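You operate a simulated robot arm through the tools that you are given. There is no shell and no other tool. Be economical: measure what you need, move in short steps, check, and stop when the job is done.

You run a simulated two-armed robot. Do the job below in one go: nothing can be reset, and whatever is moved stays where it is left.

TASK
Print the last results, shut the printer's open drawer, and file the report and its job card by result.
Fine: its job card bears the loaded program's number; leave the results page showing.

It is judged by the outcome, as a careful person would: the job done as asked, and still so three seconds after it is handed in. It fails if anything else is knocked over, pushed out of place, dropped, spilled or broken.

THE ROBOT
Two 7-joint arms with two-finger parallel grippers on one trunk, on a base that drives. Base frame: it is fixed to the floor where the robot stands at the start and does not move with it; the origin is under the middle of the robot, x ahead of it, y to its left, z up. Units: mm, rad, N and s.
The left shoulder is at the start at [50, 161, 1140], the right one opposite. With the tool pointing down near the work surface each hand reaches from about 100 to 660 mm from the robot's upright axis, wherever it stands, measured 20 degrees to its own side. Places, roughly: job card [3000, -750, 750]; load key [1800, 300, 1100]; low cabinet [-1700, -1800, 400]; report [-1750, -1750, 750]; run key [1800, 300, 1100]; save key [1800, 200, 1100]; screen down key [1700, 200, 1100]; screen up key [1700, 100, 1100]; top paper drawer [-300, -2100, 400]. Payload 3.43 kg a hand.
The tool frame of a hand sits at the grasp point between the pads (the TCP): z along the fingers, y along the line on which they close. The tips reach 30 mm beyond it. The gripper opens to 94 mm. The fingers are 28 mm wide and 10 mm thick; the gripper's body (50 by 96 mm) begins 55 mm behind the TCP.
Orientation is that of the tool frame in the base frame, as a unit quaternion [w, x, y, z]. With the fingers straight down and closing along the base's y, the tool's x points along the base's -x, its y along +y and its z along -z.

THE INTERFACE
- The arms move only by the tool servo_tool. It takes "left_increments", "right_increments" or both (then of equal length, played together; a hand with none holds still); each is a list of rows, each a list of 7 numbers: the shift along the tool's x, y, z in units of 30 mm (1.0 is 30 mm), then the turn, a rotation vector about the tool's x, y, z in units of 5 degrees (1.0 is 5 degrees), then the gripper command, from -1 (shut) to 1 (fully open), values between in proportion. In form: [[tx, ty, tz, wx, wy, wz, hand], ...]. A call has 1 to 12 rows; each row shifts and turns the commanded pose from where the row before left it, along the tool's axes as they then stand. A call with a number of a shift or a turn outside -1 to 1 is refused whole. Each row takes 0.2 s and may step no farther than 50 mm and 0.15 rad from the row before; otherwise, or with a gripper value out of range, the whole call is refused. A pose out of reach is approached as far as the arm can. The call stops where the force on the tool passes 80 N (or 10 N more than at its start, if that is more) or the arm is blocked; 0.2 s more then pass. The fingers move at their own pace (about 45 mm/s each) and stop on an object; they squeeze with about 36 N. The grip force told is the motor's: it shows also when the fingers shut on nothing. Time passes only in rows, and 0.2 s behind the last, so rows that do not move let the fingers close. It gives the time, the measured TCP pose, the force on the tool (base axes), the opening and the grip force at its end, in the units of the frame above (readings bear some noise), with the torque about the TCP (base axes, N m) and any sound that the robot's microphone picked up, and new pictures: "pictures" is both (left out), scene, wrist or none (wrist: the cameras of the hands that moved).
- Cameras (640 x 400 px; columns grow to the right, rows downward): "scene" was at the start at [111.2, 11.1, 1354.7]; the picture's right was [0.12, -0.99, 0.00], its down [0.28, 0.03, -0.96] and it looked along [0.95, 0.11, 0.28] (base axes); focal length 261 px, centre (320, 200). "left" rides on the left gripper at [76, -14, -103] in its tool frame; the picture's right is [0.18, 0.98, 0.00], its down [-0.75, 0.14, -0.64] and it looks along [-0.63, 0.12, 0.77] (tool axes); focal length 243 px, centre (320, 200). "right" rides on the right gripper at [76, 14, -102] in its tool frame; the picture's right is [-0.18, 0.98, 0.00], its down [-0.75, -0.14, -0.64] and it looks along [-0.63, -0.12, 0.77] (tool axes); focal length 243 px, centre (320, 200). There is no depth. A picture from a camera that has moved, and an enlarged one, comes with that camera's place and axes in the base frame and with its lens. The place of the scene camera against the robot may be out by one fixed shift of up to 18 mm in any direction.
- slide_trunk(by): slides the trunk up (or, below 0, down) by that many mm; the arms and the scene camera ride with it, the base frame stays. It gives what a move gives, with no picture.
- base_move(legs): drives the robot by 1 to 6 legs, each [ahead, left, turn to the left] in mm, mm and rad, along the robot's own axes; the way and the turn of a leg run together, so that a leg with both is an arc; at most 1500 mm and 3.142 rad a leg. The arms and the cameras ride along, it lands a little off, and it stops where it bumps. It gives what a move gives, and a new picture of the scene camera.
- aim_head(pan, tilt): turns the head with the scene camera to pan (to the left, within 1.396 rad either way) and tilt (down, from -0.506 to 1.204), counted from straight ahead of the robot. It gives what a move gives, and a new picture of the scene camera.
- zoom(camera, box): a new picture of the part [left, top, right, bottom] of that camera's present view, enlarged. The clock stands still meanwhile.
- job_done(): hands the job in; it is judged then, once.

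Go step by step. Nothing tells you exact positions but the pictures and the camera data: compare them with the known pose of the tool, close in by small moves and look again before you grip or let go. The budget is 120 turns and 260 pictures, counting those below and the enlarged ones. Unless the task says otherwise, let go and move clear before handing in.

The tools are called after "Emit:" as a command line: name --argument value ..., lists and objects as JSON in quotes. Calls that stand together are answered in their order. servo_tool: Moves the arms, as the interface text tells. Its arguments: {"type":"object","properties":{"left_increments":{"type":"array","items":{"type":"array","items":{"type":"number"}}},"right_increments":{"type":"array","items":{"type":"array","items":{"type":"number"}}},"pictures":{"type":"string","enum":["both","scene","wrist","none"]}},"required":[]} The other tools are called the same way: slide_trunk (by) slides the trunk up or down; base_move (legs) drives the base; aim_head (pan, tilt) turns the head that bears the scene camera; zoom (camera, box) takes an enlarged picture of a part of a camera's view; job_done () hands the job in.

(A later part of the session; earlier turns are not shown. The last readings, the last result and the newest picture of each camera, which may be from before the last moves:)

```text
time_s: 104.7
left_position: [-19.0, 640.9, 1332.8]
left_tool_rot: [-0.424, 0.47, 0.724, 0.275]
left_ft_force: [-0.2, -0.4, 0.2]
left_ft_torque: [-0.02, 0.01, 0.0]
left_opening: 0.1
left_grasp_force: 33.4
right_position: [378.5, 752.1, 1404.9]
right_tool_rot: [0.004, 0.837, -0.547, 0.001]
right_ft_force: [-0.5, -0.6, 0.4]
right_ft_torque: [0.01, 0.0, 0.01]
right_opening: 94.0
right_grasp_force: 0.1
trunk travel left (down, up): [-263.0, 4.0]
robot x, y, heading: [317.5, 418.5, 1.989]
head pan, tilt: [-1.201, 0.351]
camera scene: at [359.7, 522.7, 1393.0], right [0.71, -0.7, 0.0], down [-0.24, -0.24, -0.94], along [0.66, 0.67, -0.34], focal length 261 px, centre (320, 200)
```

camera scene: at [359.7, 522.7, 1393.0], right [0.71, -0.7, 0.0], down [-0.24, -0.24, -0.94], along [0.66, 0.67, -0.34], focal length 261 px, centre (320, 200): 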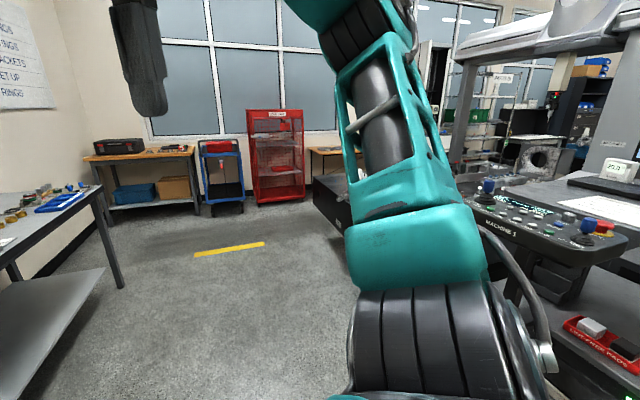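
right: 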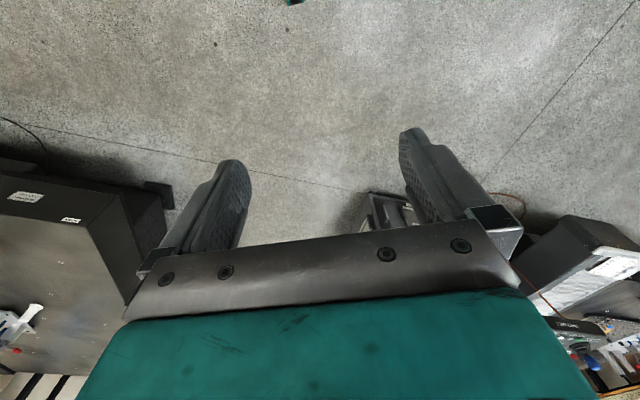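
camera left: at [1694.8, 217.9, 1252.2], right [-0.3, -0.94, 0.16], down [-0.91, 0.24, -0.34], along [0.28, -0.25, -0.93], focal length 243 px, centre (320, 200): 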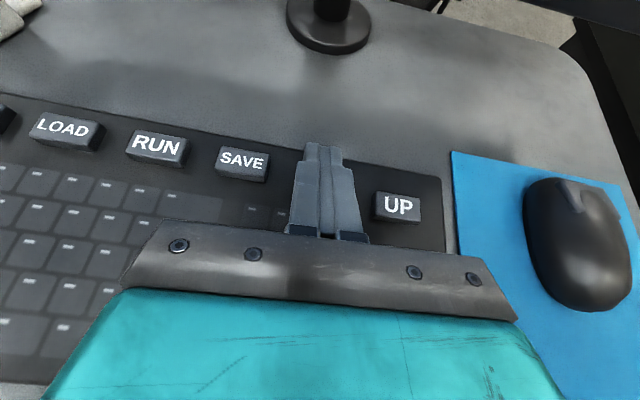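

The right arm blocks the view; I'll turn the base to face the conveyor end.

Emit:
base_move --legs '[[0, 0, -1.3]]'

Emit:
aim_head --pan 0 --tilt 0.35

Emit:
zoom --camera "scene" --box '[240, 150, 400, 250]'

```text
time_s: 108.3
left_position: [444.4, 802.6, 1331.6]
left_tool_rot: [-0.171, 0.813, 0.29, 0.476]
left_ft_force: [-0.1, 0.5, -0.6]
left_ft_torque: [0.05, -0.01, -0.02]
left_opening: 0.0
left_grasp_force: 33.3
right_position: [655.8, 448.5, 1403.5]
right_tool_rot: [-0.004, -0.334, 0.942, 0.002]
right_ft_force: [0.0, 0.3, -0.1]
right_ft_torque: [0.01, 0.01, 0.0]
right_opening: 94.2
right_grasp_force: 0.2
trunk travel left (down, up): [-263.0, 4.0]
robot x, y, heading: [314.9, 418.7, 0.687]
head pan, tilt: [-1.201, 0.351]
camera scene: at [422.6, 399.5, 1393.0], right [-0.49, -0.87, 0.0], down [-0.3, 0.17, -0.94], along [0.82, -0.46, -0.34], focal length 261 px, centre (320, 200)
```

scene: 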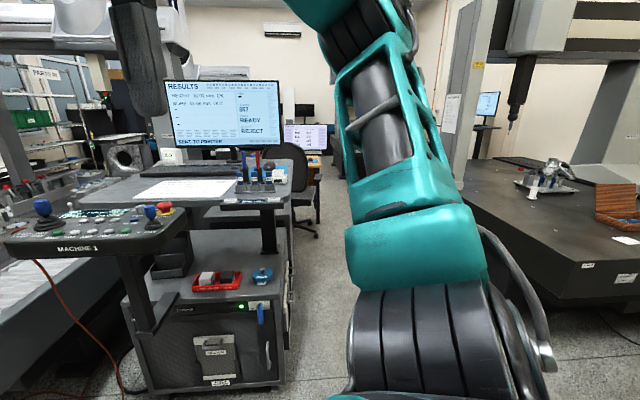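

```text
time_s: 109.7
left_position: [442.9, 801.2, 1333.0]
left_tool_rot: [-0.171, 0.812, 0.29, 0.476]
left_ft_force: [-0.5, 0.8, -0.5]
left_ft_torque: [0.02, 0.02, 0.01]
left_opening: 0.0
left_grasp_force: 33.5
right_position: [655.4, 447.0, 1403.4]
right_tool_rot: [-0.004, -0.333, 0.943, 0.002]
right_ft_force: [-0.6, -0.5, -0.8]
right_ft_torque: [-0.02, 0.01, 0.03]
right_opening: 94.0
right_grasp_force: 0.0
trunk travel left (down, up): [-263.0, 4.0]
robot x, y, heading: [319.5, 416.2, 0.688]
head pan, tilt: [0.0, 0.351]
camera scene: at [413.6, 504.3, 1393.0], right [0.63, -0.77, 0.0], down [-0.27, -0.22, -0.94], along [0.73, 0.59, -0.34], focal length 261 px, centre (320, 200)
```

scene: 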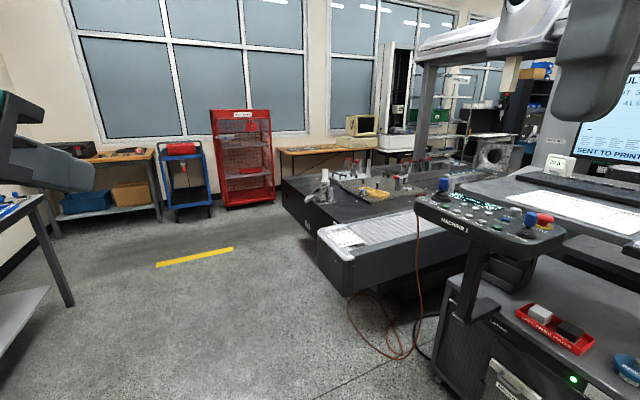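

```text
4.00 times, centred on (320, 200) of scene
camera zoom: at [413.6, 504.3, 1393.0], right [0.63, -0.77, 0.0], down [-0.27, -0.22, -0.94], along [0.73, 0.59, -0.34], focal length 1044 px, centre (320, 200)
```

zoom: 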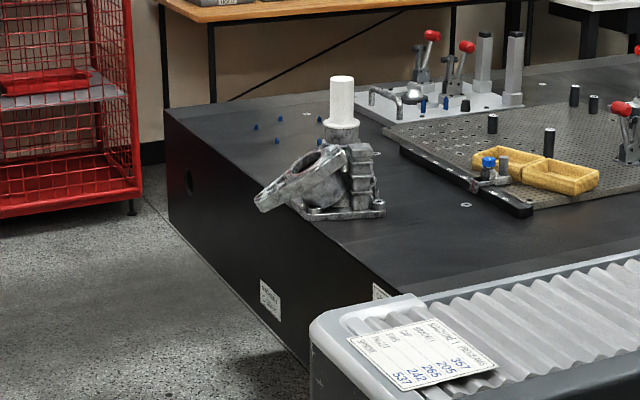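

That's a list sheet. I'll enlarge it to be sure.

Emit:
zoom --camera "scene" --box '[322, 226, 370, 256]'

Emit:
zoom --camera "scene" --box '[410, 180, 640, 324]'

```text
13.33 times, centred on (346, 241) of scene
camera zoom: at [413.6, 504.3, 1393.0], right [0.63, -0.77, 0.0], down [-0.27, -0.22, -0.94], along [0.73, 0.59, -0.34], focal length 3478 px, centre (-27, -347)
```

zoom: 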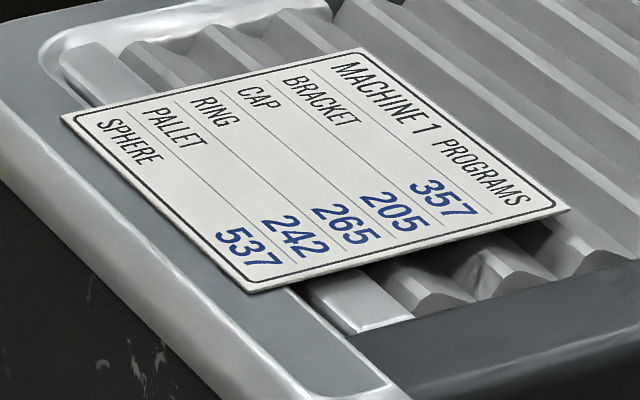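

```text
2.78 times, centred on (525, 252) of scene
camera zoom: at [413.6, 504.3, 1393.0], right [0.63, -0.77, 0.0], down [-0.27, -0.22, -0.94], along [0.73, 0.59, -0.34], focal length 725 px, centre (-249, 56)
```

zoom: 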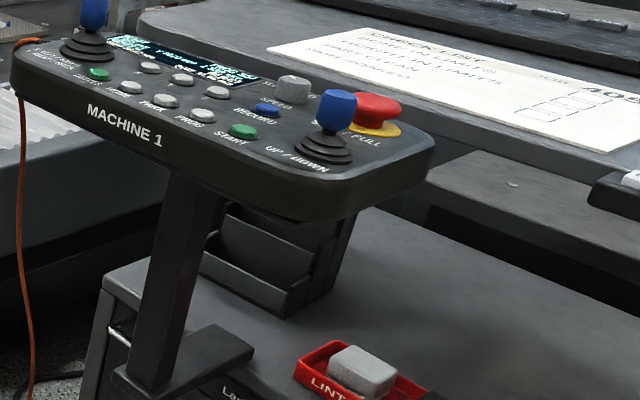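

The sheet is just a program list. Next I'll turn around and survey the printer and cabinet area.

Emit:
base_move --legs '[[0, 0, -2.9]]'

Emit:
aim_head --pan 0.5 --tilt 0.3

```text
time_s: 117.1
left_position: [258.5, 18.4, 1331.8]
left_tool_rot: [-0.46, -0.358, 0.784, -0.211]
left_ft_force: [-1.3, -0.6, 0.1]
left_ft_torque: [0.04, -0.02, 0.0]
left_opening: 0.2
left_grasp_force: 33.1
right_position: [-10.8, 331.5, 1403.6]
right_tool_rot: [0.002, 0.911, 0.413, 0.004]
right_ft_force: [-0.1, 0.2, 0.3]
right_ft_torque: [0.01, -0.03, -0.03]
right_opening: 94.3
right_grasp_force: 0.1
trunk travel left (down, up): [-263.0, 4.0]
robot x, y, heading: [323.1, 416.3, -2.285]
head pan, tilt: [0.0, 0.351]
camera scene: at [223.3, 319.4, 1393.0], right [-0.76, 0.66, 0.0], down [0.23, 0.26, -0.94], along [-0.62, -0.71, -0.34], focal length 261 px, centre (320, 200)
```

scene: 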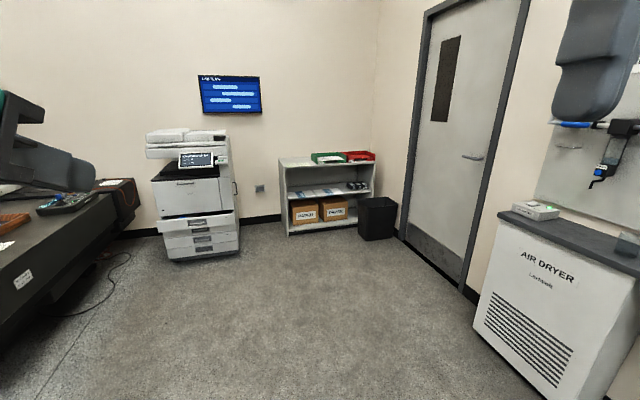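

```text
time_s: 118.0
left_position: [258.4, 19.5, 1333.6]
left_tool_rot: [-0.46, -0.358, 0.785, -0.21]
left_ft_force: [-0.3, 0.1, -0.3]
left_ft_torque: [0.03, -0.03, 0.01]
left_opening: 0.0
left_grasp_force: 32.7
right_position: [-9.5, 331.7, 1402.9]
right_tool_rot: [0.002, 0.91, 0.414, 0.003]
right_ft_force: [0.7, -0.1, -0.1]
right_ft_torque: [-0.02, 0.01, -0.01]
right_opening: 94.1
right_grasp_force: 0.1
trunk travel left (down, up): [-263.0, 4.0]
robot x, y, heading: [318.4, 415.9, -2.282]
head pan, tilt: [0.499, 0.3]
camera scene: at [264.3, 298.6, 1397.7], right [-0.98, 0.21, 0.0], down [0.06, 0.29, -0.96], along [-0.2, -0.93, -0.3], focal length 261 px, centre (320, 200)
```

scene: 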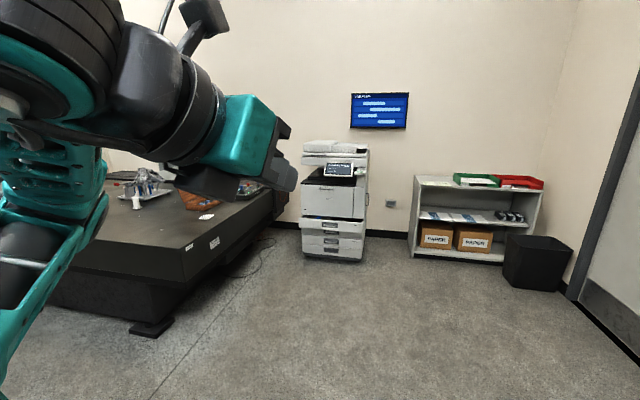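

I see the printer (drawer open), and a low cabinet with green and red trays. Zooming on all of it.

Emit:
zoom --camera "scene" --box '[290, 85, 420, 166]'

Emit:
zoom --camera "scene" --box '[290, 135, 390, 265]'

Emit:
zoom --camera "scene" --box '[405, 165, 565, 265]'

```text
4.92 times, centred on (355, 126) of scene
camera zoom: at [264.3, 298.6, 1397.7], right [-0.98, 0.21, 0.0], down [0.06, 0.29, -0.96], along [-0.2, -0.93, -0.3], focal length 1284 px, centre (148, 567)
```

zoom: 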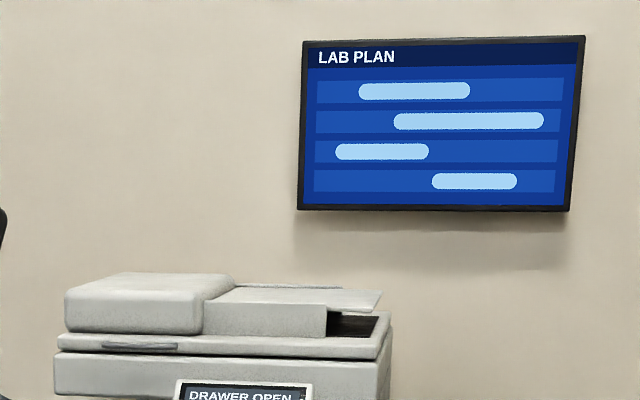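

```text
3.08 times, centred on (340, 200) of scene
camera zoom: at [264.3, 298.6, 1397.7], right [-0.98, 0.21, 0.0], down [0.06, 0.29, -0.96], along [-0.2, -0.93, -0.3], focal length 803 px, centre (258, 200)
```

zoom: 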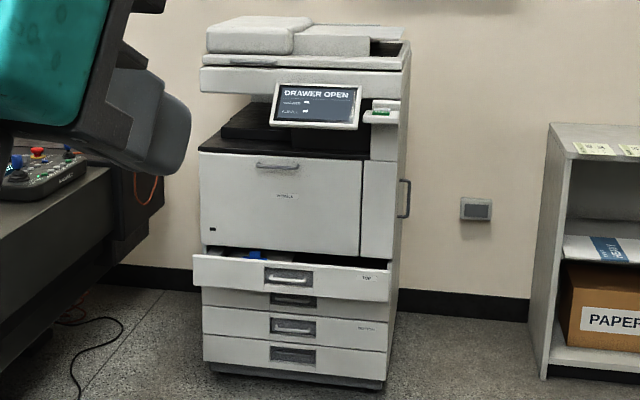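

```text
4.00 times, centred on (485, 215) of scene
camera zoom: at [264.3, 298.6, 1397.7], right [-0.98, 0.21, 0.0], down [0.06, 0.29, -0.96], along [-0.2, -0.93, -0.3], focal length 1044 px, centre (-340, 140)
```

zoom: 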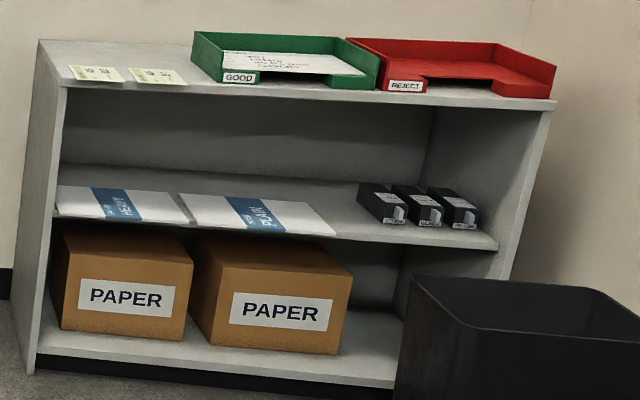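

Job cards lie on the cabinet's top left end, and the trays are GOOD (green) and REJECT (red). The printer says DRAWER OPEN. I'll drive to stand in front of the printer.

Emit:
base_move --legs '[[1000, 250, 0], [400, 130, 0], [0, 0, 0.4]]'

Emit:
zoom --camera "scene" --box '[320, 100, 640, 300]'

```text
time_s: 126.8
left_position: [-214.6, -1290.1, 1332.4]
left_tool_rot: [-0.407, -0.512, 0.695, -0.3]
left_ft_force: [-0.5, -0.3, 0.0]
left_ft_torque: [0.03, 0.0, -0.02]
left_opening: 0.0
left_grasp_force: 32.6
right_position: [-585.7, -1111.2, 1403.9]
right_tool_rot: [0.0, 0.807, 0.591, 0.004]
right_ft_force: [0.0, -0.8, 0.3]
right_ft_torque: [-0.02, 0.03, -0.01]
right_opening: 94.1
right_grasp_force: 0.1
trunk travel left (down, up): [-263.0, 4.0]
robot x, y, heading: [-319.5, -895.5, -1.872]
head pan, tilt: [0.499, 0.3]
camera scene: at [-321.0, -1027.9, 1397.7], right [-0.98, -0.2, 0.0], down [-0.06, 0.29, -0.96], along [0.19, -0.94, -0.3], focal length 261 px, centre (320, 200)
```

scene: 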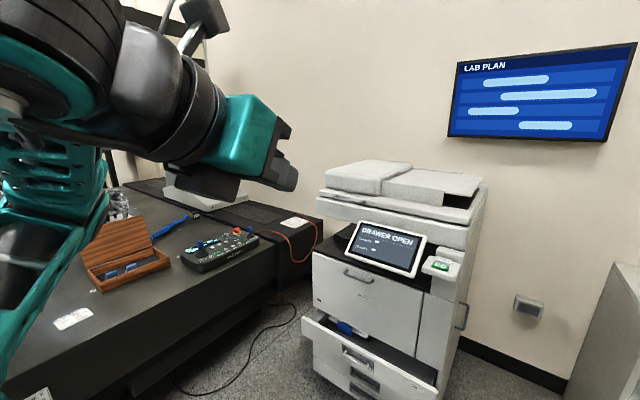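

```text
2.00 times, centred on (480, 200) of scene
camera zoom: at [-321.0, -1027.9, 1397.7], right [-0.98, -0.2, 0.0], down [-0.06, 0.29, -0.96], along [0.19, -0.94, -0.3], focal length 522 px, centre (0, 200)
```

zoom: 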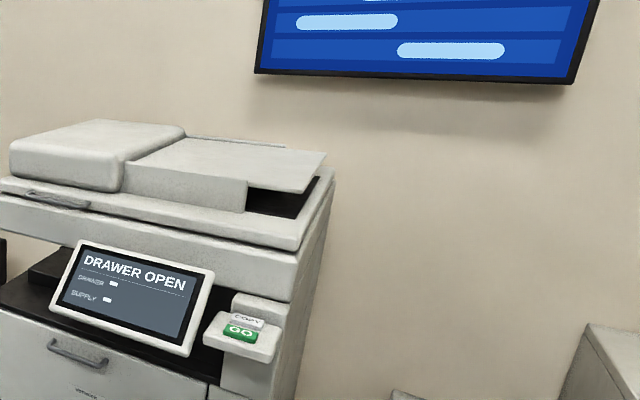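

The drawer has something blue in it. Turning the head to see printer and drawer clearly.

Emit:
aim_head --pan 0.15 --tilt 0.6

Emit:
zoom --camera "scene" --box '[150, 120, 310, 320]'

```text
time_s: 127.6
left_position: [-213.3, -1290.4, 1333.0]
left_tool_rot: [-0.406, -0.512, 0.695, -0.3]
left_ft_force: [0.4, 0.3, -0.3]
left_ft_torque: [-0.02, 0.03, -0.02]
left_opening: 0.0
left_grasp_force: 32.7
right_position: [-585.7, -1110.2, 1402.6]
right_tool_rot: [0.001, 0.807, 0.591, 0.004]
right_ft_force: [0.0, -0.3, 0.5]
right_ft_torque: [0.01, 0.0, 0.02]
right_opening: 93.9
right_grasp_force: 0.1
trunk travel left (down, up): [-263.0, 4.0]
robot x, y, heading: [-323.3, -900.4, -1.872]
head pan, tilt: [0.15, 0.6]
camera scene: at [-352.7, -1023.7, 1370.3], right [-0.99, 0.15, 0.0], down [0.08, 0.56, -0.83], along [-0.12, -0.82, -0.56], focal length 261 px, centre (320, 200)
```

scene: 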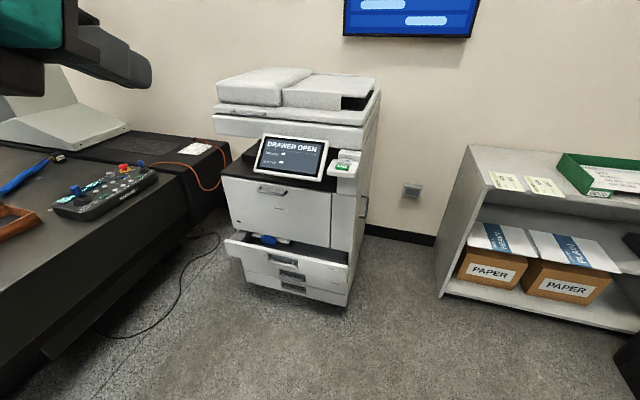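

```text
2.00 times, centred on (230, 220) of scene
camera zoom: at [-352.7, -1023.7, 1370.3], right [-0.99, 0.15, 0.0], down [0.08, 0.56, -0.83], along [-0.12, -0.82, -0.56], focal length 522 px, centre (500, 160)
```

zoom: 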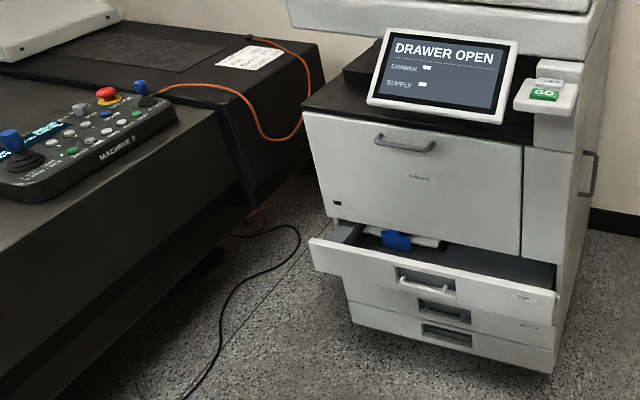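

Emit:
zoom --camera "scene" --box '[220, 215, 360, 302]'

Emit:
zoom --camera "scene" --box '[470, 140, 640, 246]'

Emit:
zoom --camera "scene" --box '[485, 165, 575, 205]'

```text
4.57 times, centred on (290, 258) of scene
camera zoom: at [-352.7, -1023.7, 1370.3], right [-0.99, 0.15, 0.0], down [0.08, 0.56, -0.83], along [-0.12, -0.82, -0.56], focal length 1192 px, centre (457, -67)
```

zoom: 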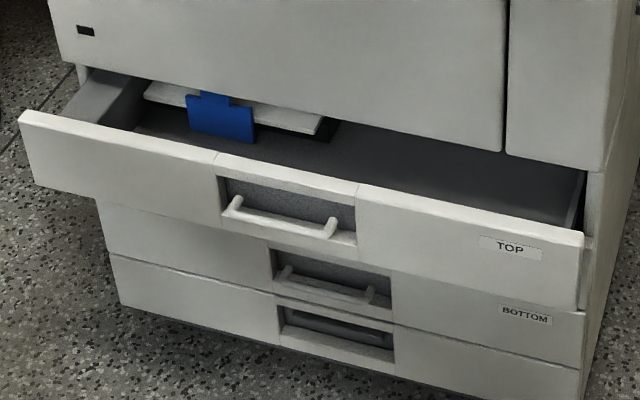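

```text
3.76 times, centred on (555, 193) of scene
camera zoom: at [-352.7, -1023.7, 1370.3], right [-0.99, 0.15, 0.0], down [0.08, 0.56, -0.83], along [-0.12, -0.82, -0.56], focal length 982 px, centre (-565, 226)
```

zoom: 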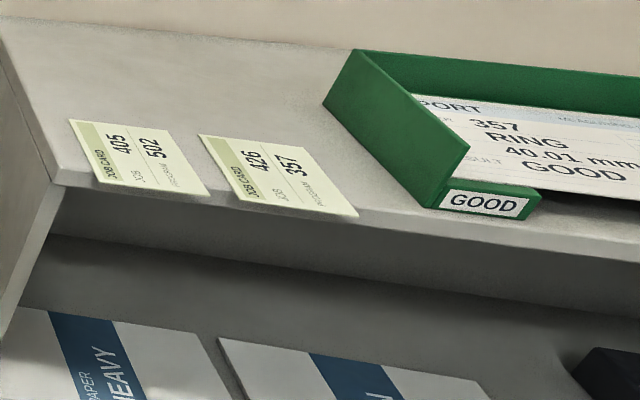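

```text
7.11 times, centred on (530, 185) of scene
camera zoom: at [-352.7, -1023.7, 1370.3], right [-0.99, 0.15, 0.0], down [0.08, 0.56, -0.83], along [-0.12, -0.82, -0.56], focal length 1855 px, centre (-1173, 307)
```

zoom: 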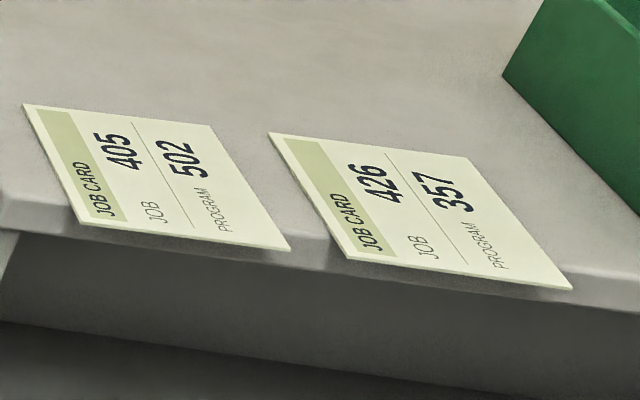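

The right card is JOB 426 / PROGRAM 357 on the cabinet edge. First the drawer: I'll lower the trunk and take a second view to triangulate the drawer front.

Emit:
slide_trunk --by -255

Emit:
aim_head --pan 0.1 --tilt 0.5

Emit:
zoom --camera "scene" --box '[180, 170, 360, 282]'

```text
time_s: 130.2
left_position: [-214.4, -1289.9, 1078.9]
left_tool_rot: [-0.406, -0.513, 0.694, -0.302]
left_ft_force: [0.1, -0.2, -0.1]
left_ft_torque: [0.02, 0.0, 0.02]
left_opening: 0.0
left_grasp_force: 33.1
right_position: [-585.8, -1110.4, 1147.8]
right_tool_rot: [0.001, 0.807, 0.591, 0.003]
right_ft_force: [-0.4, 0.5, 0.6]
right_ft_torque: [-0.01, -0.01, 0.04]
right_opening: 94.0
right_grasp_force: 0.1
trunk travel left (down, up): [-8.0, 259.0]
robot x, y, heading: [-320.5, -898.3, -1.87]
head pan, tilt: [0.15, 0.6]
```

```text
time_s: 130.9
left_position: [-213.7, -1289.8, 1076.7]
left_tool_rot: [-0.405, -0.513, 0.694, -0.301]
left_ft_force: [-0.9, 0.1, 0.2]
left_ft_torque: [-0.01, -0.01, -0.02]
left_opening: 0.0
left_grasp_force: 32.8
right_position: [-585.1, -1110.8, 1149.7]
right_tool_rot: [0.001, 0.807, 0.591, 0.003]
right_ft_force: [0.5, -0.3, -0.3]
right_ft_torque: [0.02, 0.01, 0.01]
right_opening: 93.9
right_grasp_force: 0.0
trunk travel left (down, up): [-8.0, 259.0]
robot x, y, heading: [-321.1, -898.9, -1.868]
head pan, tilt: [0.099, 0.499]
camera scene: at [-357.8, -1025.5, 1124.3], right [-0.98, 0.2, 0.0], down [0.1, 0.47, -0.88], along [-0.18, -0.86, -0.48], focal length 261 px, centre (320, 200)
```

scene: 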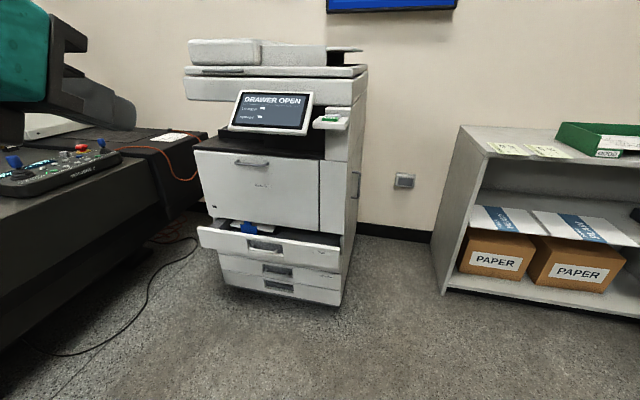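

```text
3.56 times, centred on (270, 226) of scene
camera zoom: at [-357.8, -1025.5, 1124.3], right [-0.98, 0.2, 0.0], down [0.1, 0.47, -0.88], along [-0.18, -0.86, -0.48], focal length 928 px, centre (498, 108)
```

zoom: 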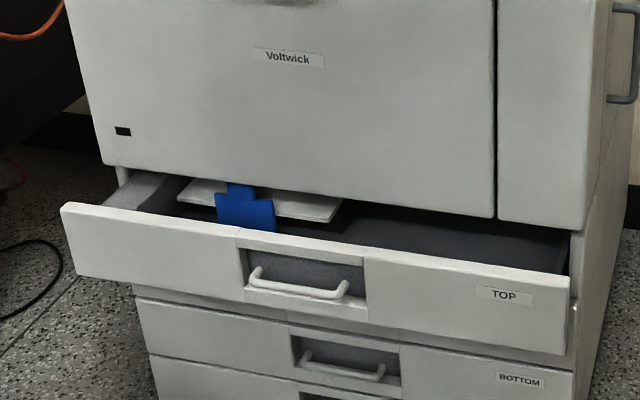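

The drawer front is about at s=1886 along the push direction, top at z≈469. I'll square up to the printer, extend the left hand and lower it to z≈430.

Emit:
base_move --legs '[[0, 0, -0.127], [0, 85, 0]]'

Emit:
servo_tool --left_increments '[[0.53, 0, 0.92, 0, 0, 0, -1], [0.53, 0, 0.92, 0, 0, 0, -1], [0.53, 0, 0.92, 0, 0, 0, -1], [0.53, 0, 0.92, 0, 0, 0, -1], [0.53, 0, 0.92, 0, 0, 0, -1], [-1, 0, 0.577, 0, 0, 0, -1], [-1, 0, 0.577, 0, 0, 0, -1], [-1, 0, 0.577, 0, 0, 0, -1], [-1, 0, 0.577, 0, 0, 0, -1], [-1, 0, 0.577, 0, 0, 0, -1], [-1, 0, 0.577, 0, 0, 0, -1], [-1, 0, 0.577, 0, 0, 0, -1]]' --pictures "none"

Emit:
servo_tool --left_increments '[[-1, 0, 0.577, 0, 0, 0, -1], [-1, 0, 0.577, 0, 0, 0, -1], [-1, 0, 0.577, 0, 0, 0, -1], [-1, 0, 0.577, 0, 0, 0, -1], [-1, 0, 0.577, 0, 0, 0, -1], [-1, 0, 0.577, 0, 0, 0, -1], [-1, 0, 0.577, 0, 0, 0, -1], [-1, 0, 0.577, 0, 0, 0, -1], [-1, 0, 0.577, 0, 0, 0, -1], [-1, 0, 0.577, 0, 0, 0, -1], [-1, 0, 0.577, 0, 0, 0, -1], [-0.7, 0, 0.4, 0, 0, 0, -1]]' --pictures "both"

```text
time_s: 132.6
left_position: [-187.2, -1334.2, 1078.1]
left_tool_rot: [-0.424, -0.467, 0.726, -0.273]
left_ft_force: [0.3, 0.1, 0.8]
left_ft_torque: [0.05, 0.01, -0.04]
left_opening: 0.0
left_grasp_force: 33.4
right_position: [-533.1, -1110.4, 1149.0]
right_tool_rot: [-0.001, 0.843, 0.538, 0.003]
right_ft_force: [0.2, -0.2, 0.0]
right_ft_torque: [0.01, 0.02, -0.02]
right_opening: 94.3
right_grasp_force: 0.0
trunk travel left (down, up): [-8.0, 259.0]
robot x, y, heading: [-248.3, -933.6, -1.995]
head pan, tilt: [0.099, 0.499]
camera scene: at [-296.3, -1056.0, 1124.3], right [-0.95, 0.32, 0.0], down [0.15, 0.45, -0.88], along [-0.28, -0.83, -0.48], focal length 261 px, centre (320, 200)
```

scene: 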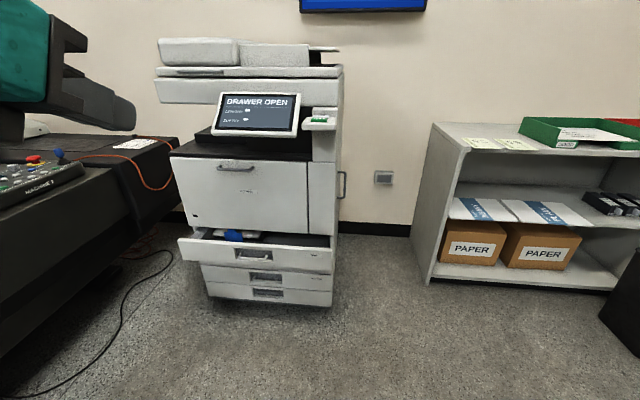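

```text
time_s: 135.2
left_position: [-254.4, -1483.6, 836.5]
left_tool_rot: [-0.426, -0.466, 0.726, -0.274]
left_ft_force: [0.6, -1.4, -0.7]
left_ft_torque: [0.03, -0.04, -0.03]
left_opening: 0.2
left_grasp_force: 32.9
right_position: [-532.6, -1110.2, 1148.7]
right_tool_rot: [0.001, 0.843, 0.538, 0.004]
right_ft_force: [-0.3, -0.9, 1.2]
right_ft_torque: [-0.02, 0.01, 0.0]
right_opening: 94.0
right_grasp_force: 0.0
trunk travel left (down, up): [-8.0, 259.0]
robot x, y, heading: [-242.6, -932.0, -1.997]
head pan, tilt: [0.099, 0.499]
```

```text
time_s: 137.8
left_position: [-254.7, -1483.5, 816.4]
left_tool_rot: [-0.424, -0.468, 0.725, -0.274]
left_ft_force: [-0.4, 0.4, 0.6]
left_ft_torque: [0.0, -0.01, -0.01]
left_opening: 0.0
left_grasp_force: 32.8
left hand out of reach, approached as far as the arm can: row 1, 2, 3, 4, 5, 6, 7, 8, 9, 10, 11, 12
right_position: [-534.0, -1109.9, 1148.6]
right_tool_rot: [0.001, 0.843, 0.538, 0.003]
right_ft_force: [0.4, 0.0, 0.2]
right_ft_torque: [-0.02, 0.0, 0.03]
right_opening: 93.8
right_grasp_force: 0.0
trunk travel left (down, up): [-8.0, 259.0]
robot x, y, heading: [-244.3, -931.8, -2.0]
head pan, tilt: [0.099, 0.499]
camera scene: at [-296.5, -1055.9, 1124.3], right [-0.95, 0.32, 0.0], down [0.15, 0.45, -0.88], along [-0.28, -0.83, -0.48], focal length 261 px, centre (320, 200)
camera left: at [-220.0, -1442.1, 933.2], right [-0.93, 0.32, 0.16], down [0.26, 0.9, -0.34], along [-0.26, -0.28, -0.93], focal length 243 px, centre (320, 200)
```

scene: 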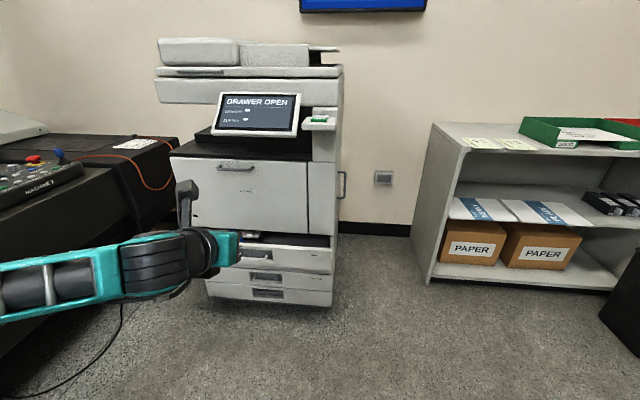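
left: 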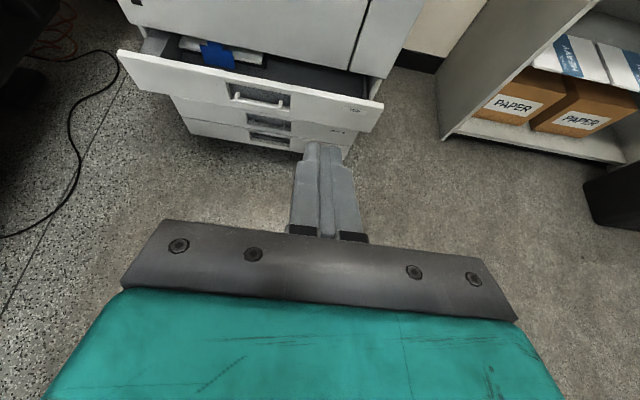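

The flipped left wrist can't go that low. I'll retract the left hand and use the right hand instead, shut and tilted 30° forward.

Emit:
servo_tool --left_increments '[[1, 0, -0.577, 0, 0, 0, -1], [1, 0, -0.577, 0, 0, 0, -1], [1, 0, -0.577, 0, 0, 0, -1], [1, 0, -0.577, 0, 0, 0, -1], [1, 0, -0.577, 0, 0, 0, -1], [1, 0, -0.577, 0, 0, 0, -1], [1, 0, -0.577, 0, 0, 0, -1], [-0.53, 0, -0.92, 0, 0, 0, -1], [-0.53, 0, -0.92, 0, 0, 0, -1], [-0.53, 0, -0.92, 0, 0, 0, -1], [-0.53, 0, -0.92, 0, 0, 0, -1], [-0.53, 0, -0.92, 0, 0, 0, -1]]' --right_increments '[[0, 0, 0, 0, -1, 0, -1], [0, 0, 0, 0, -1, 0, -1], [0, 0, 0, 0, -1, 0, -1], [0, 0, 0, 0, -1, 0, -1], [0, 0, 0, 0, -1, 0, -1], [0, 0, 0, 0, -1, 0, -1], [-0.95, 0, 0.55, 0, 0, 0, -1], [-0.95, 0, 0.55, 0, 0, 0, -1], [-0.95, 0, 0.55, 0, 0, 0, -1], [-0.95, 0, 0.55, 0, 0, 0, -1], [-0.95, 0, 0.55, 0, 0, 0, -1], [-0.95, 0, 0.55, 0, 0, 0, -1]]' --pictures "none"

Emit:
servo_tool --right_increments '[[0.577, 0, 1, 0, 0, 0, -1], [0.577, 0, 1, 0, 0, 0, -1], [0.577, 0, 1, 0, 0, 0, -1], [0.577, 0, 1, 0, 0, 0, -1], [0.577, 0, 1, 0, 0, 0, -1], [0.577, 0, 1, 0, 0, 0, -1], [0.577, 0, 1, 0, 0, 0, -1], [0.577, 0, 1, 0, 0, 0, -1], [0.577, 0, 1, 0, 0, 0, -1], [0.577, 0, 1, 0, 0, 0, -1], [0.577, 0, 1, 0, 0, 0, -1], [0.577, 0, 1, 0, 0, 0, -1]]' --pictures "none"

Emit:
servo_tool --right_increments '[[0.577, 0, 1, 0, 0, 0, -1], [0.577, 0, 1, 0, 0, 0, -1], [0.577, 0, 1, 0, 0, 0, -1], [0.577, 0, 1, 0, 0, 0, -1], [0.577, 0, 1, 0, 0, 0, -1], [0.577, 0, 1, 0, 0, 0, -1], [0.577, 0, 1, 0, 0, 0, -1], [0.577, 0, 1, 0, 0, 0, -1]]' --pictures "both"

```text
time_s: 140.4
left_position: [-196.3, -1342.5, 1065.4]
left_tool_rot: [-0.424, -0.467, 0.726, -0.274]
left_ft_force: [-0.1, -0.1, -0.3]
left_ft_torque: [0.02, -0.03, 0.0]
left_opening: 0.1
left_grasp_force: 33.3
left hand out of reach, approached as far as the arm can: row 12
right_position: [-617.2, -1289.1, 1146.7]
right_tool_rot: [0.139, 0.815, 0.52, -0.215]
right_ft_force: [-0.2, -0.2, -0.9]
right_ft_torque: [-0.01, 0.02, 0.0]
right_opening: 0.2
right_grasp_force: 32.8
trunk travel left (down, up): [-8.0, 259.0]
robot x, y, heading: [-239.7, -933.8, -1.997]
head pan, tilt: [0.099, 0.499]
```

```text
time_s: 143.0
left_position: [-194.3, -1342.4, 1065.7]
left_tool_rot: [-0.423, -0.468, 0.726, -0.274]
left_ft_force: [0.2, -0.5, 0.9]
left_ft_torque: [0.01, 0.01, 0.02]
left_opening: 0.0
left_grasp_force: 33.1
right_position: [-614.0, -1286.6, 729.4]
right_tool_rot: [0.139, 0.815, 0.52, -0.215]
right_ft_force: [0.4, 0.0, -0.1]
right_ft_torque: [0.0, -0.01, 0.01]
right_opening: 0.1
right_grasp_force: 32.8
trunk travel left (down, up): [-8.0, 259.0]
robot x, y, heading: [-243.3, -935.4, -2.0]
head pan, tilt: [0.099, 0.499]
```

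```text
time_s: 144.8
left_position: [-195.1, -1342.0, 1064.7]
left_tool_rot: [-0.424, -0.467, 0.726, -0.274]
left_ft_force: [0.1, 0.3, -0.2]
left_ft_torque: [0.0, 0.0, 0.01]
left_opening: 0.1
left_grasp_force: 33.2
right_position: [-613.2, -1287.4, 453.8]
right_tool_rot: [0.14, 0.815, 0.52, -0.215]
right_ft_force: [1.1, -0.2, 0.2]
right_ft_torque: [0.0, 0.0, -0.04]
right_opening: 0.2
right_grasp_force: 33.1
trunk travel left (down, up): [-8.0, 259.0]
robot x, y, heading: [-242.1, -933.7, -1.998]
head pan, tilt: [0.099, 0.499]
camera scene: at [-296.6, -1055.8, 1124.4], right [-0.95, 0.32, 0.0], down [0.15, 0.45, -0.88], along [-0.28, -0.83, -0.48], focal length 261 px, centre (320, 200)
camera right: at [-551.0, -1187.0, 505.7], right [0.82, -0.56, 0.1], down [-0.27, -0.24, 0.93], along [-0.5, -0.79, -0.35], focal length 243 px, centre (320, 200)
```

scene: 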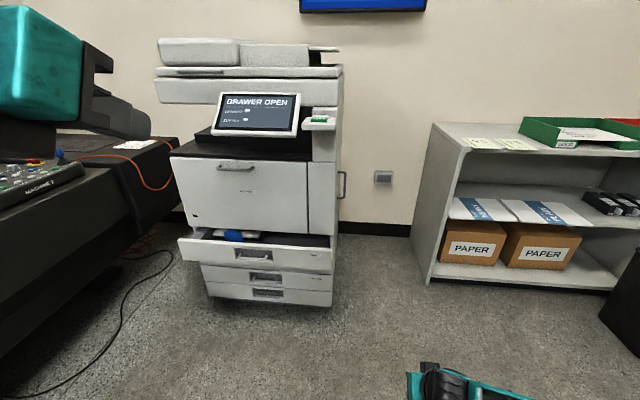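
right: 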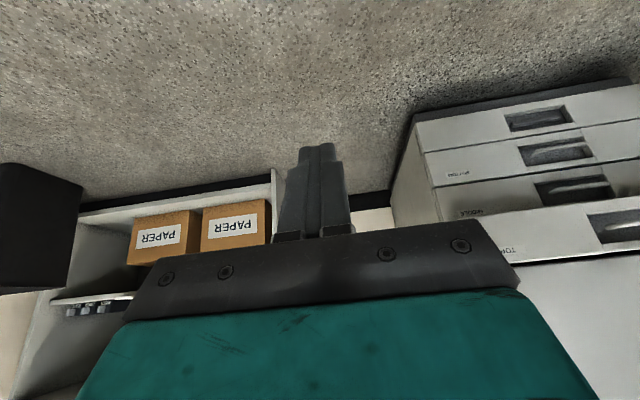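

The right hand is at drawer height. I'll bring it toward the centre line and drive up to about 35 mm short of the drawer front.

Emit:
servo_tool --right_increments '[[0, 1, 0, 0, 0, 0, -1], [0, 1, 0, 0, 0, 0, -1], [0, 1, 0, 0, 0, 0, -1], [0, 1, 0, 0, 0, 0, -1], [0, 1, 0, 0, 0, 0, -1], [0, 1, 0, 0, 0, 0, -1]]' --pictures "none"

Emit:
base_move --legs '[[0, 260, 0], [380, 0, 0]]'

Emit:
servo_tool --right_increments '[[0, 0, 0, 0, 0, 0, -1]]' --pictures "wrist"

```text
time_s: 146.2
left_position: [-194.8, -1341.5, 1065.8]
left_tool_rot: [-0.424, -0.467, 0.726, -0.274]
left_ft_force: [-0.8, -0.6, 0.3]
left_ft_torque: [0.04, 0.0, 0.0]
left_opening: 0.0
left_grasp_force: 33.6
right_position: [-447.4, -1359.5, 457.1]
right_tool_rot: [0.14, 0.815, 0.52, -0.215]
right_ft_force: [-0.2, -0.4, 0.2]
right_ft_torque: [-0.02, 0.01, 0.03]
right_opening: 0.1
right_grasp_force: 33.5
trunk travel left (down, up): [-8.0, 259.0]
robot x, y, heading: [-243.2, -934.6, -1.999]
head pan, tilt: [0.099, 0.499]
```

```text
time_s: 150.1
left_position: [-113.8, -1799.7, 1065.5]
left_tool_rot: [-0.423, -0.468, 0.726, -0.273]
left_ft_force: [-0.6, -0.1, -0.2]
left_ft_torque: [0.01, 0.01, -0.01]
left_opening: 0.0
left_grasp_force: 32.6
right_position: [-366.8, -1817.8, 457.8]
right_tool_rot: [0.14, 0.813, 0.522, -0.214]
right_ft_force: [-0.8, 0.3, 0.1]
right_ft_torque: [0.04, -0.03, 0.03]
right_opening: 0.0
right_grasp_force: 33.2
trunk travel left (down, up): [-8.0, 259.0]
robot x, y, heading: [-164.1, -1393.7, -1.995]
head pan, tilt: [0.099, 0.499]
camera scene: at [-216.5, -1513.0, 1124.3], right [-0.95, 0.32, 0.0], down [0.15, 0.45, -0.88], along [-0.28, -0.83, -0.48], focal length 261 px, centre (320, 200)
```

scene: 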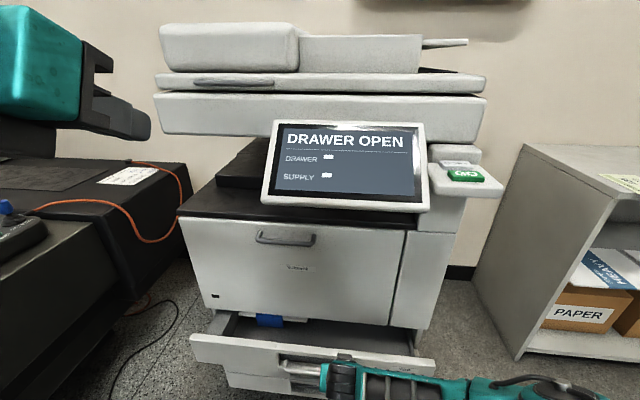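

```text
time_s: 150.5
left_position: [-113.9, -1798.7, 1066.0]
left_tool_rot: [-0.424, -0.467, 0.726, -0.273]
left_ft_force: [0.5, -1.6, 0.1]
left_ft_torque: [0.01, -0.01, 0.01]
left_opening: 0.0
left_grasp_force: 32.7
right_position: [-365.6, -1818.4, 457.5]
right_tool_rot: [0.14, 0.814, 0.521, -0.214]
right_ft_force: [-1.0, 0.3, -0.2]
right_ft_torque: [-0.03, -0.02, 0.0]
right_opening: 0.0
right_grasp_force: 32.7
trunk travel left (down, up): [-8.0, 259.0]
robot x, y, heading: [-161.9, -1393.0, -1.993]
head pan, tilt: [0.099, 0.499]
camera right: at [-305.0, -1717.5, 509.6], right [0.83, -0.56, 0.1], down [-0.27, -0.25, 0.93], along [-0.49, -0.79, -0.35], focal length 243 px, centre (320, 200)
```

right: 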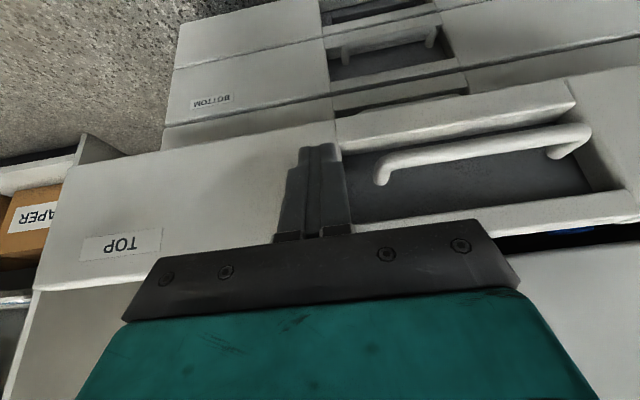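

The fingertip is beside the handle recess, in line with the panel. I'll drive forward to push the drawer in.

Emit:
base_move --legs '[[120, 0, 0]]'

Emit:
servo_tool --right_increments '[[0, 0, 0, 0, 0, 0, -1]]' --pictures "wrist"

```text
time_s: 151.7
left_position: [-158.8, -1896.8, 1065.4]
left_tool_rot: [-0.423, -0.468, 0.726, -0.275]
left_ft_force: [0.3, -0.7, -0.3]
left_ft_torque: [-0.02, 0.01, 0.04]
left_opening: 0.1
left_grasp_force: 33.0
right_position: [-399.1, -1903.4, 450.1]
right_tool_rot: [0.134, 0.816, 0.526, -0.198]
right_ft_force: [0.2, -0.1, -0.9]
right_ft_torque: [0.06, -0.01, -0.05]
right_opening: 0.0
right_grasp_force: 32.8
trunk travel left (down, up): [-8.0, 259.0]
robot x, y, heading: [-206.8, -1495.2, -1.996]
head pan, tilt: [0.099, 0.499]
stopped in leg 1: the force on the tool passed its limit (the readings are from after the stop); the commanded pose is now the measured one
camera scene: at [-261.0, -1611.0, 1124.2], right [-0.95, 0.32, 0.0], down [0.15, 0.45, -0.88], along [-0.28, -0.83, -0.48], focal length 261 px, centre (320, 200)
```

scene: 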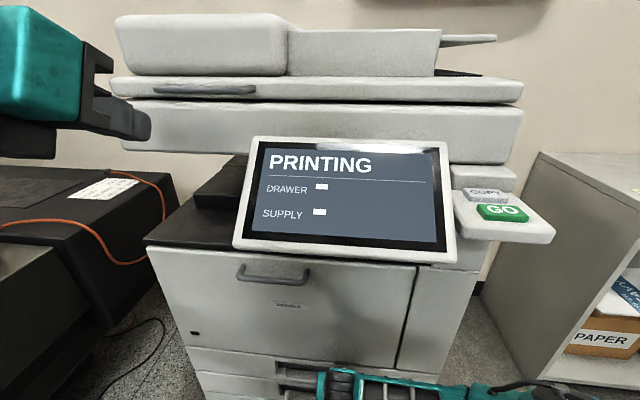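

```text
time_s: 152.1
left_position: [-158.2, -1897.5, 1065.8]
left_tool_rot: [-0.423, -0.468, 0.726, -0.274]
left_ft_force: [-0.9, 0.0, 0.9]
left_ft_torque: [0.0, -0.03, -0.01]
left_opening: 0.0
left_grasp_force: 33.0
right_position: [-399.6, -1903.0, 450.6]
right_tool_rot: [0.135, 0.816, 0.526, -0.198]
right_ft_force: [0.7, 0.1, -0.3]
right_ft_torque: [0.0, 0.02, -0.01]
right_opening: 0.0
right_grasp_force: 33.6
trunk travel left (down, up): [-8.0, 259.0]
robot x, y, heading: [-207.8, -1489.0, -1.995]
head pan, tilt: [0.099, 0.499]
camera right: at [-339.3, -1804.1, 506.3], right [0.83, -0.55, 0.1], down [-0.29, -0.27, 0.92], along [-0.48, -0.79, -0.39], focal length 243 px, centre (320, 200)
```

right: 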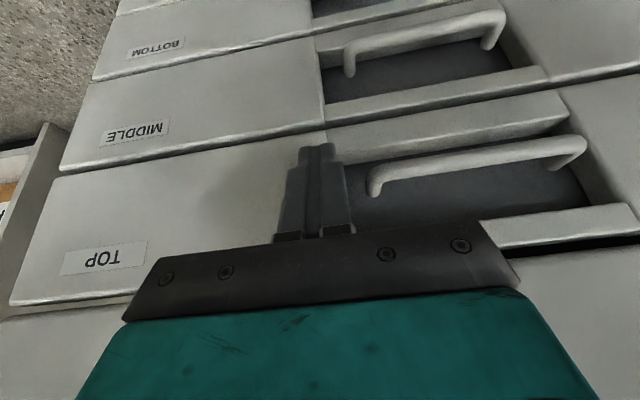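

The display changed to PRINTING, and the drawer is flush. I'll back away and look at the printer's output.

Emit:
base_move --legs '[[-350, 0, 0]]'

Emit:
zoom --camera "scene" --box '[140, 40, 380, 190]'

```text
time_s: 154.4
left_position: [-15.3, -1582.0, 1065.3]
left_tool_rot: [-0.423, -0.469, 0.725, -0.275]
left_ft_force: [0.2, -0.2, 0.5]
left_ft_torque: [0.0, 0.01, -0.02]
left_opening: 0.0
left_grasp_force: 33.2
right_position: [-255.4, -1588.6, 450.5]
right_tool_rot: [0.136, 0.815, 0.527, -0.198]
right_ft_force: [0.1, -0.3, 0.8]
right_ft_torque: [-0.03, 0.03, -0.03]
right_opening: 0.2
right_grasp_force: 32.7
trunk travel left (down, up): [-8.0, 259.0]
robot x, y, heading: [-68.3, -1175.5, -1.991]
head pan, tilt: [0.099, 0.499]
camera scene: at [-118.7, -1295.8, 1124.3], right [-0.95, 0.32, 0.0], down [0.15, 0.45, -0.88], along [-0.28, -0.83, -0.48], focal length 261 px, centre (320, 200)
```

scene: 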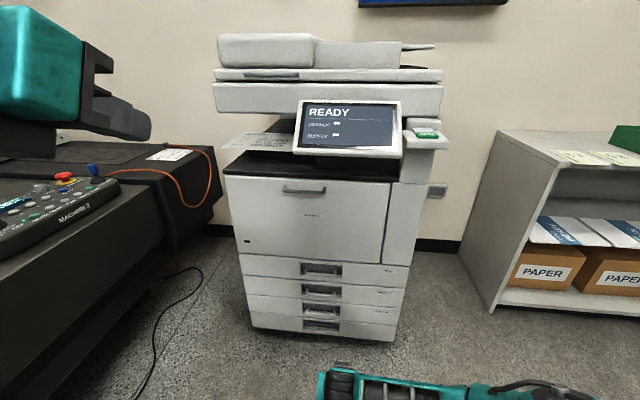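

```text
2.67 times, centred on (260, 115) of scene
camera zoom: at [-118.7, -1295.8, 1124.3], right [-0.95, 0.32, 0.0], down [0.15, 0.45, -0.88], along [-0.28, -0.83, -0.48], focal length 696 px, centre (480, 427)
```

zoom: 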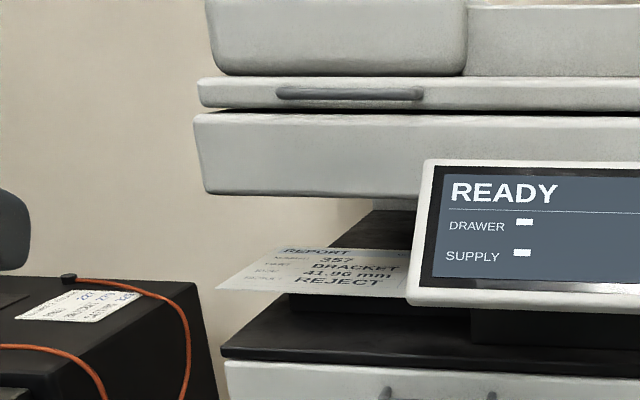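

The report (357 BRACKET 41.96 mm REJECT) sticks out at the printer's left. I'll raise the trunk for a second view to triangulate it.

Emit:
slide_trunk --by 200

Emit:
aim_head --pan 0.15 --tilt 0.5

Emit:
zoom --camera "scene" --box '[180, 90, 420, 240]'

```text
time_s: 156.5
left_position: [-14.1, -1580.9, 1264.9]
left_tool_rot: [-0.423, -0.469, 0.724, -0.275]
left_ft_force: [-0.3, 0.1, -0.1]
left_ft_torque: [-0.01, 0.01, 0.03]
left_opening: 0.0
left_grasp_force: 33.1
right_position: [-256.2, -1587.9, 648.9]
right_tool_rot: [0.135, 0.815, 0.527, -0.198]
right_ft_force: [-0.2, 0.1, 0.3]
right_ft_torque: [0.0, 0.01, 0.02]
right_opening: 0.0
right_grasp_force: 33.3
trunk travel left (down, up): [-208.0, 59.0]
robot x, y, heading: [-66.4, -1175.4, -1.993]
head pan, tilt: [0.099, 0.499]
```

```text
time_s: 157.2
left_position: [-14.7, -1581.2, 1265.0]
left_tool_rot: [-0.422, -0.47, 0.724, -0.276]
left_ft_force: [-0.4, 0.9, -1.0]
left_ft_torque: [-0.01, 0.02, -0.03]
left_opening: 0.2
left_grasp_force: 33.0
right_position: [-255.4, -1588.7, 650.0]
right_tool_rot: [0.135, 0.815, 0.528, -0.198]
right_ft_force: [0.4, 0.2, 0.7]
right_ft_torque: [0.03, 0.02, 0.01]
right_opening: 0.0
right_grasp_force: 33.0
trunk travel left (down, up): [-208.0, 59.0]
robot x, y, heading: [-66.6, -1176.3, -1.99]
head pan, tilt: [0.15, 0.499]
camera scene: at [-114.3, -1297.1, 1324.3], right [-0.96, 0.27, 0.0], down [0.13, 0.46, -0.88], along [-0.23, -0.85, -0.48], focal length 261 px, centre (320, 200)
```

scene: 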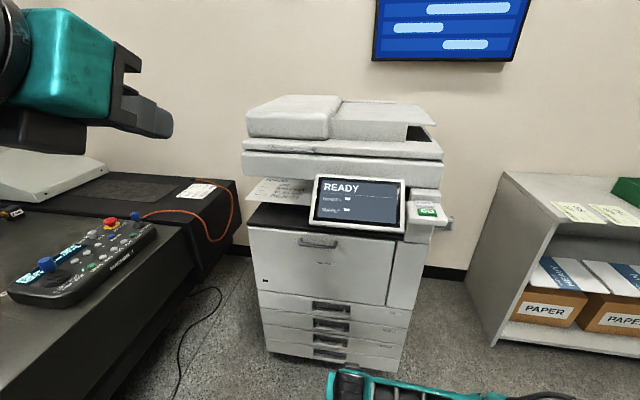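

```text
2.67 times, centred on (300, 165) of scene
camera zoom: at [-114.3, -1297.1, 1324.3], right [-0.96, 0.27, 0.0], down [0.13, 0.46, -0.88], along [-0.23, -0.85, -0.48], focal length 696 px, centre (373, 293)
```

zoom: 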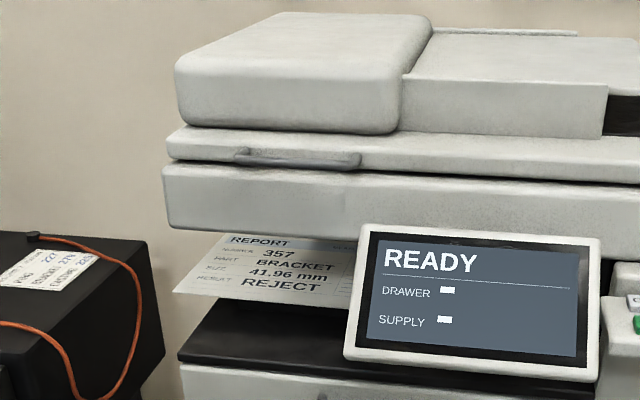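

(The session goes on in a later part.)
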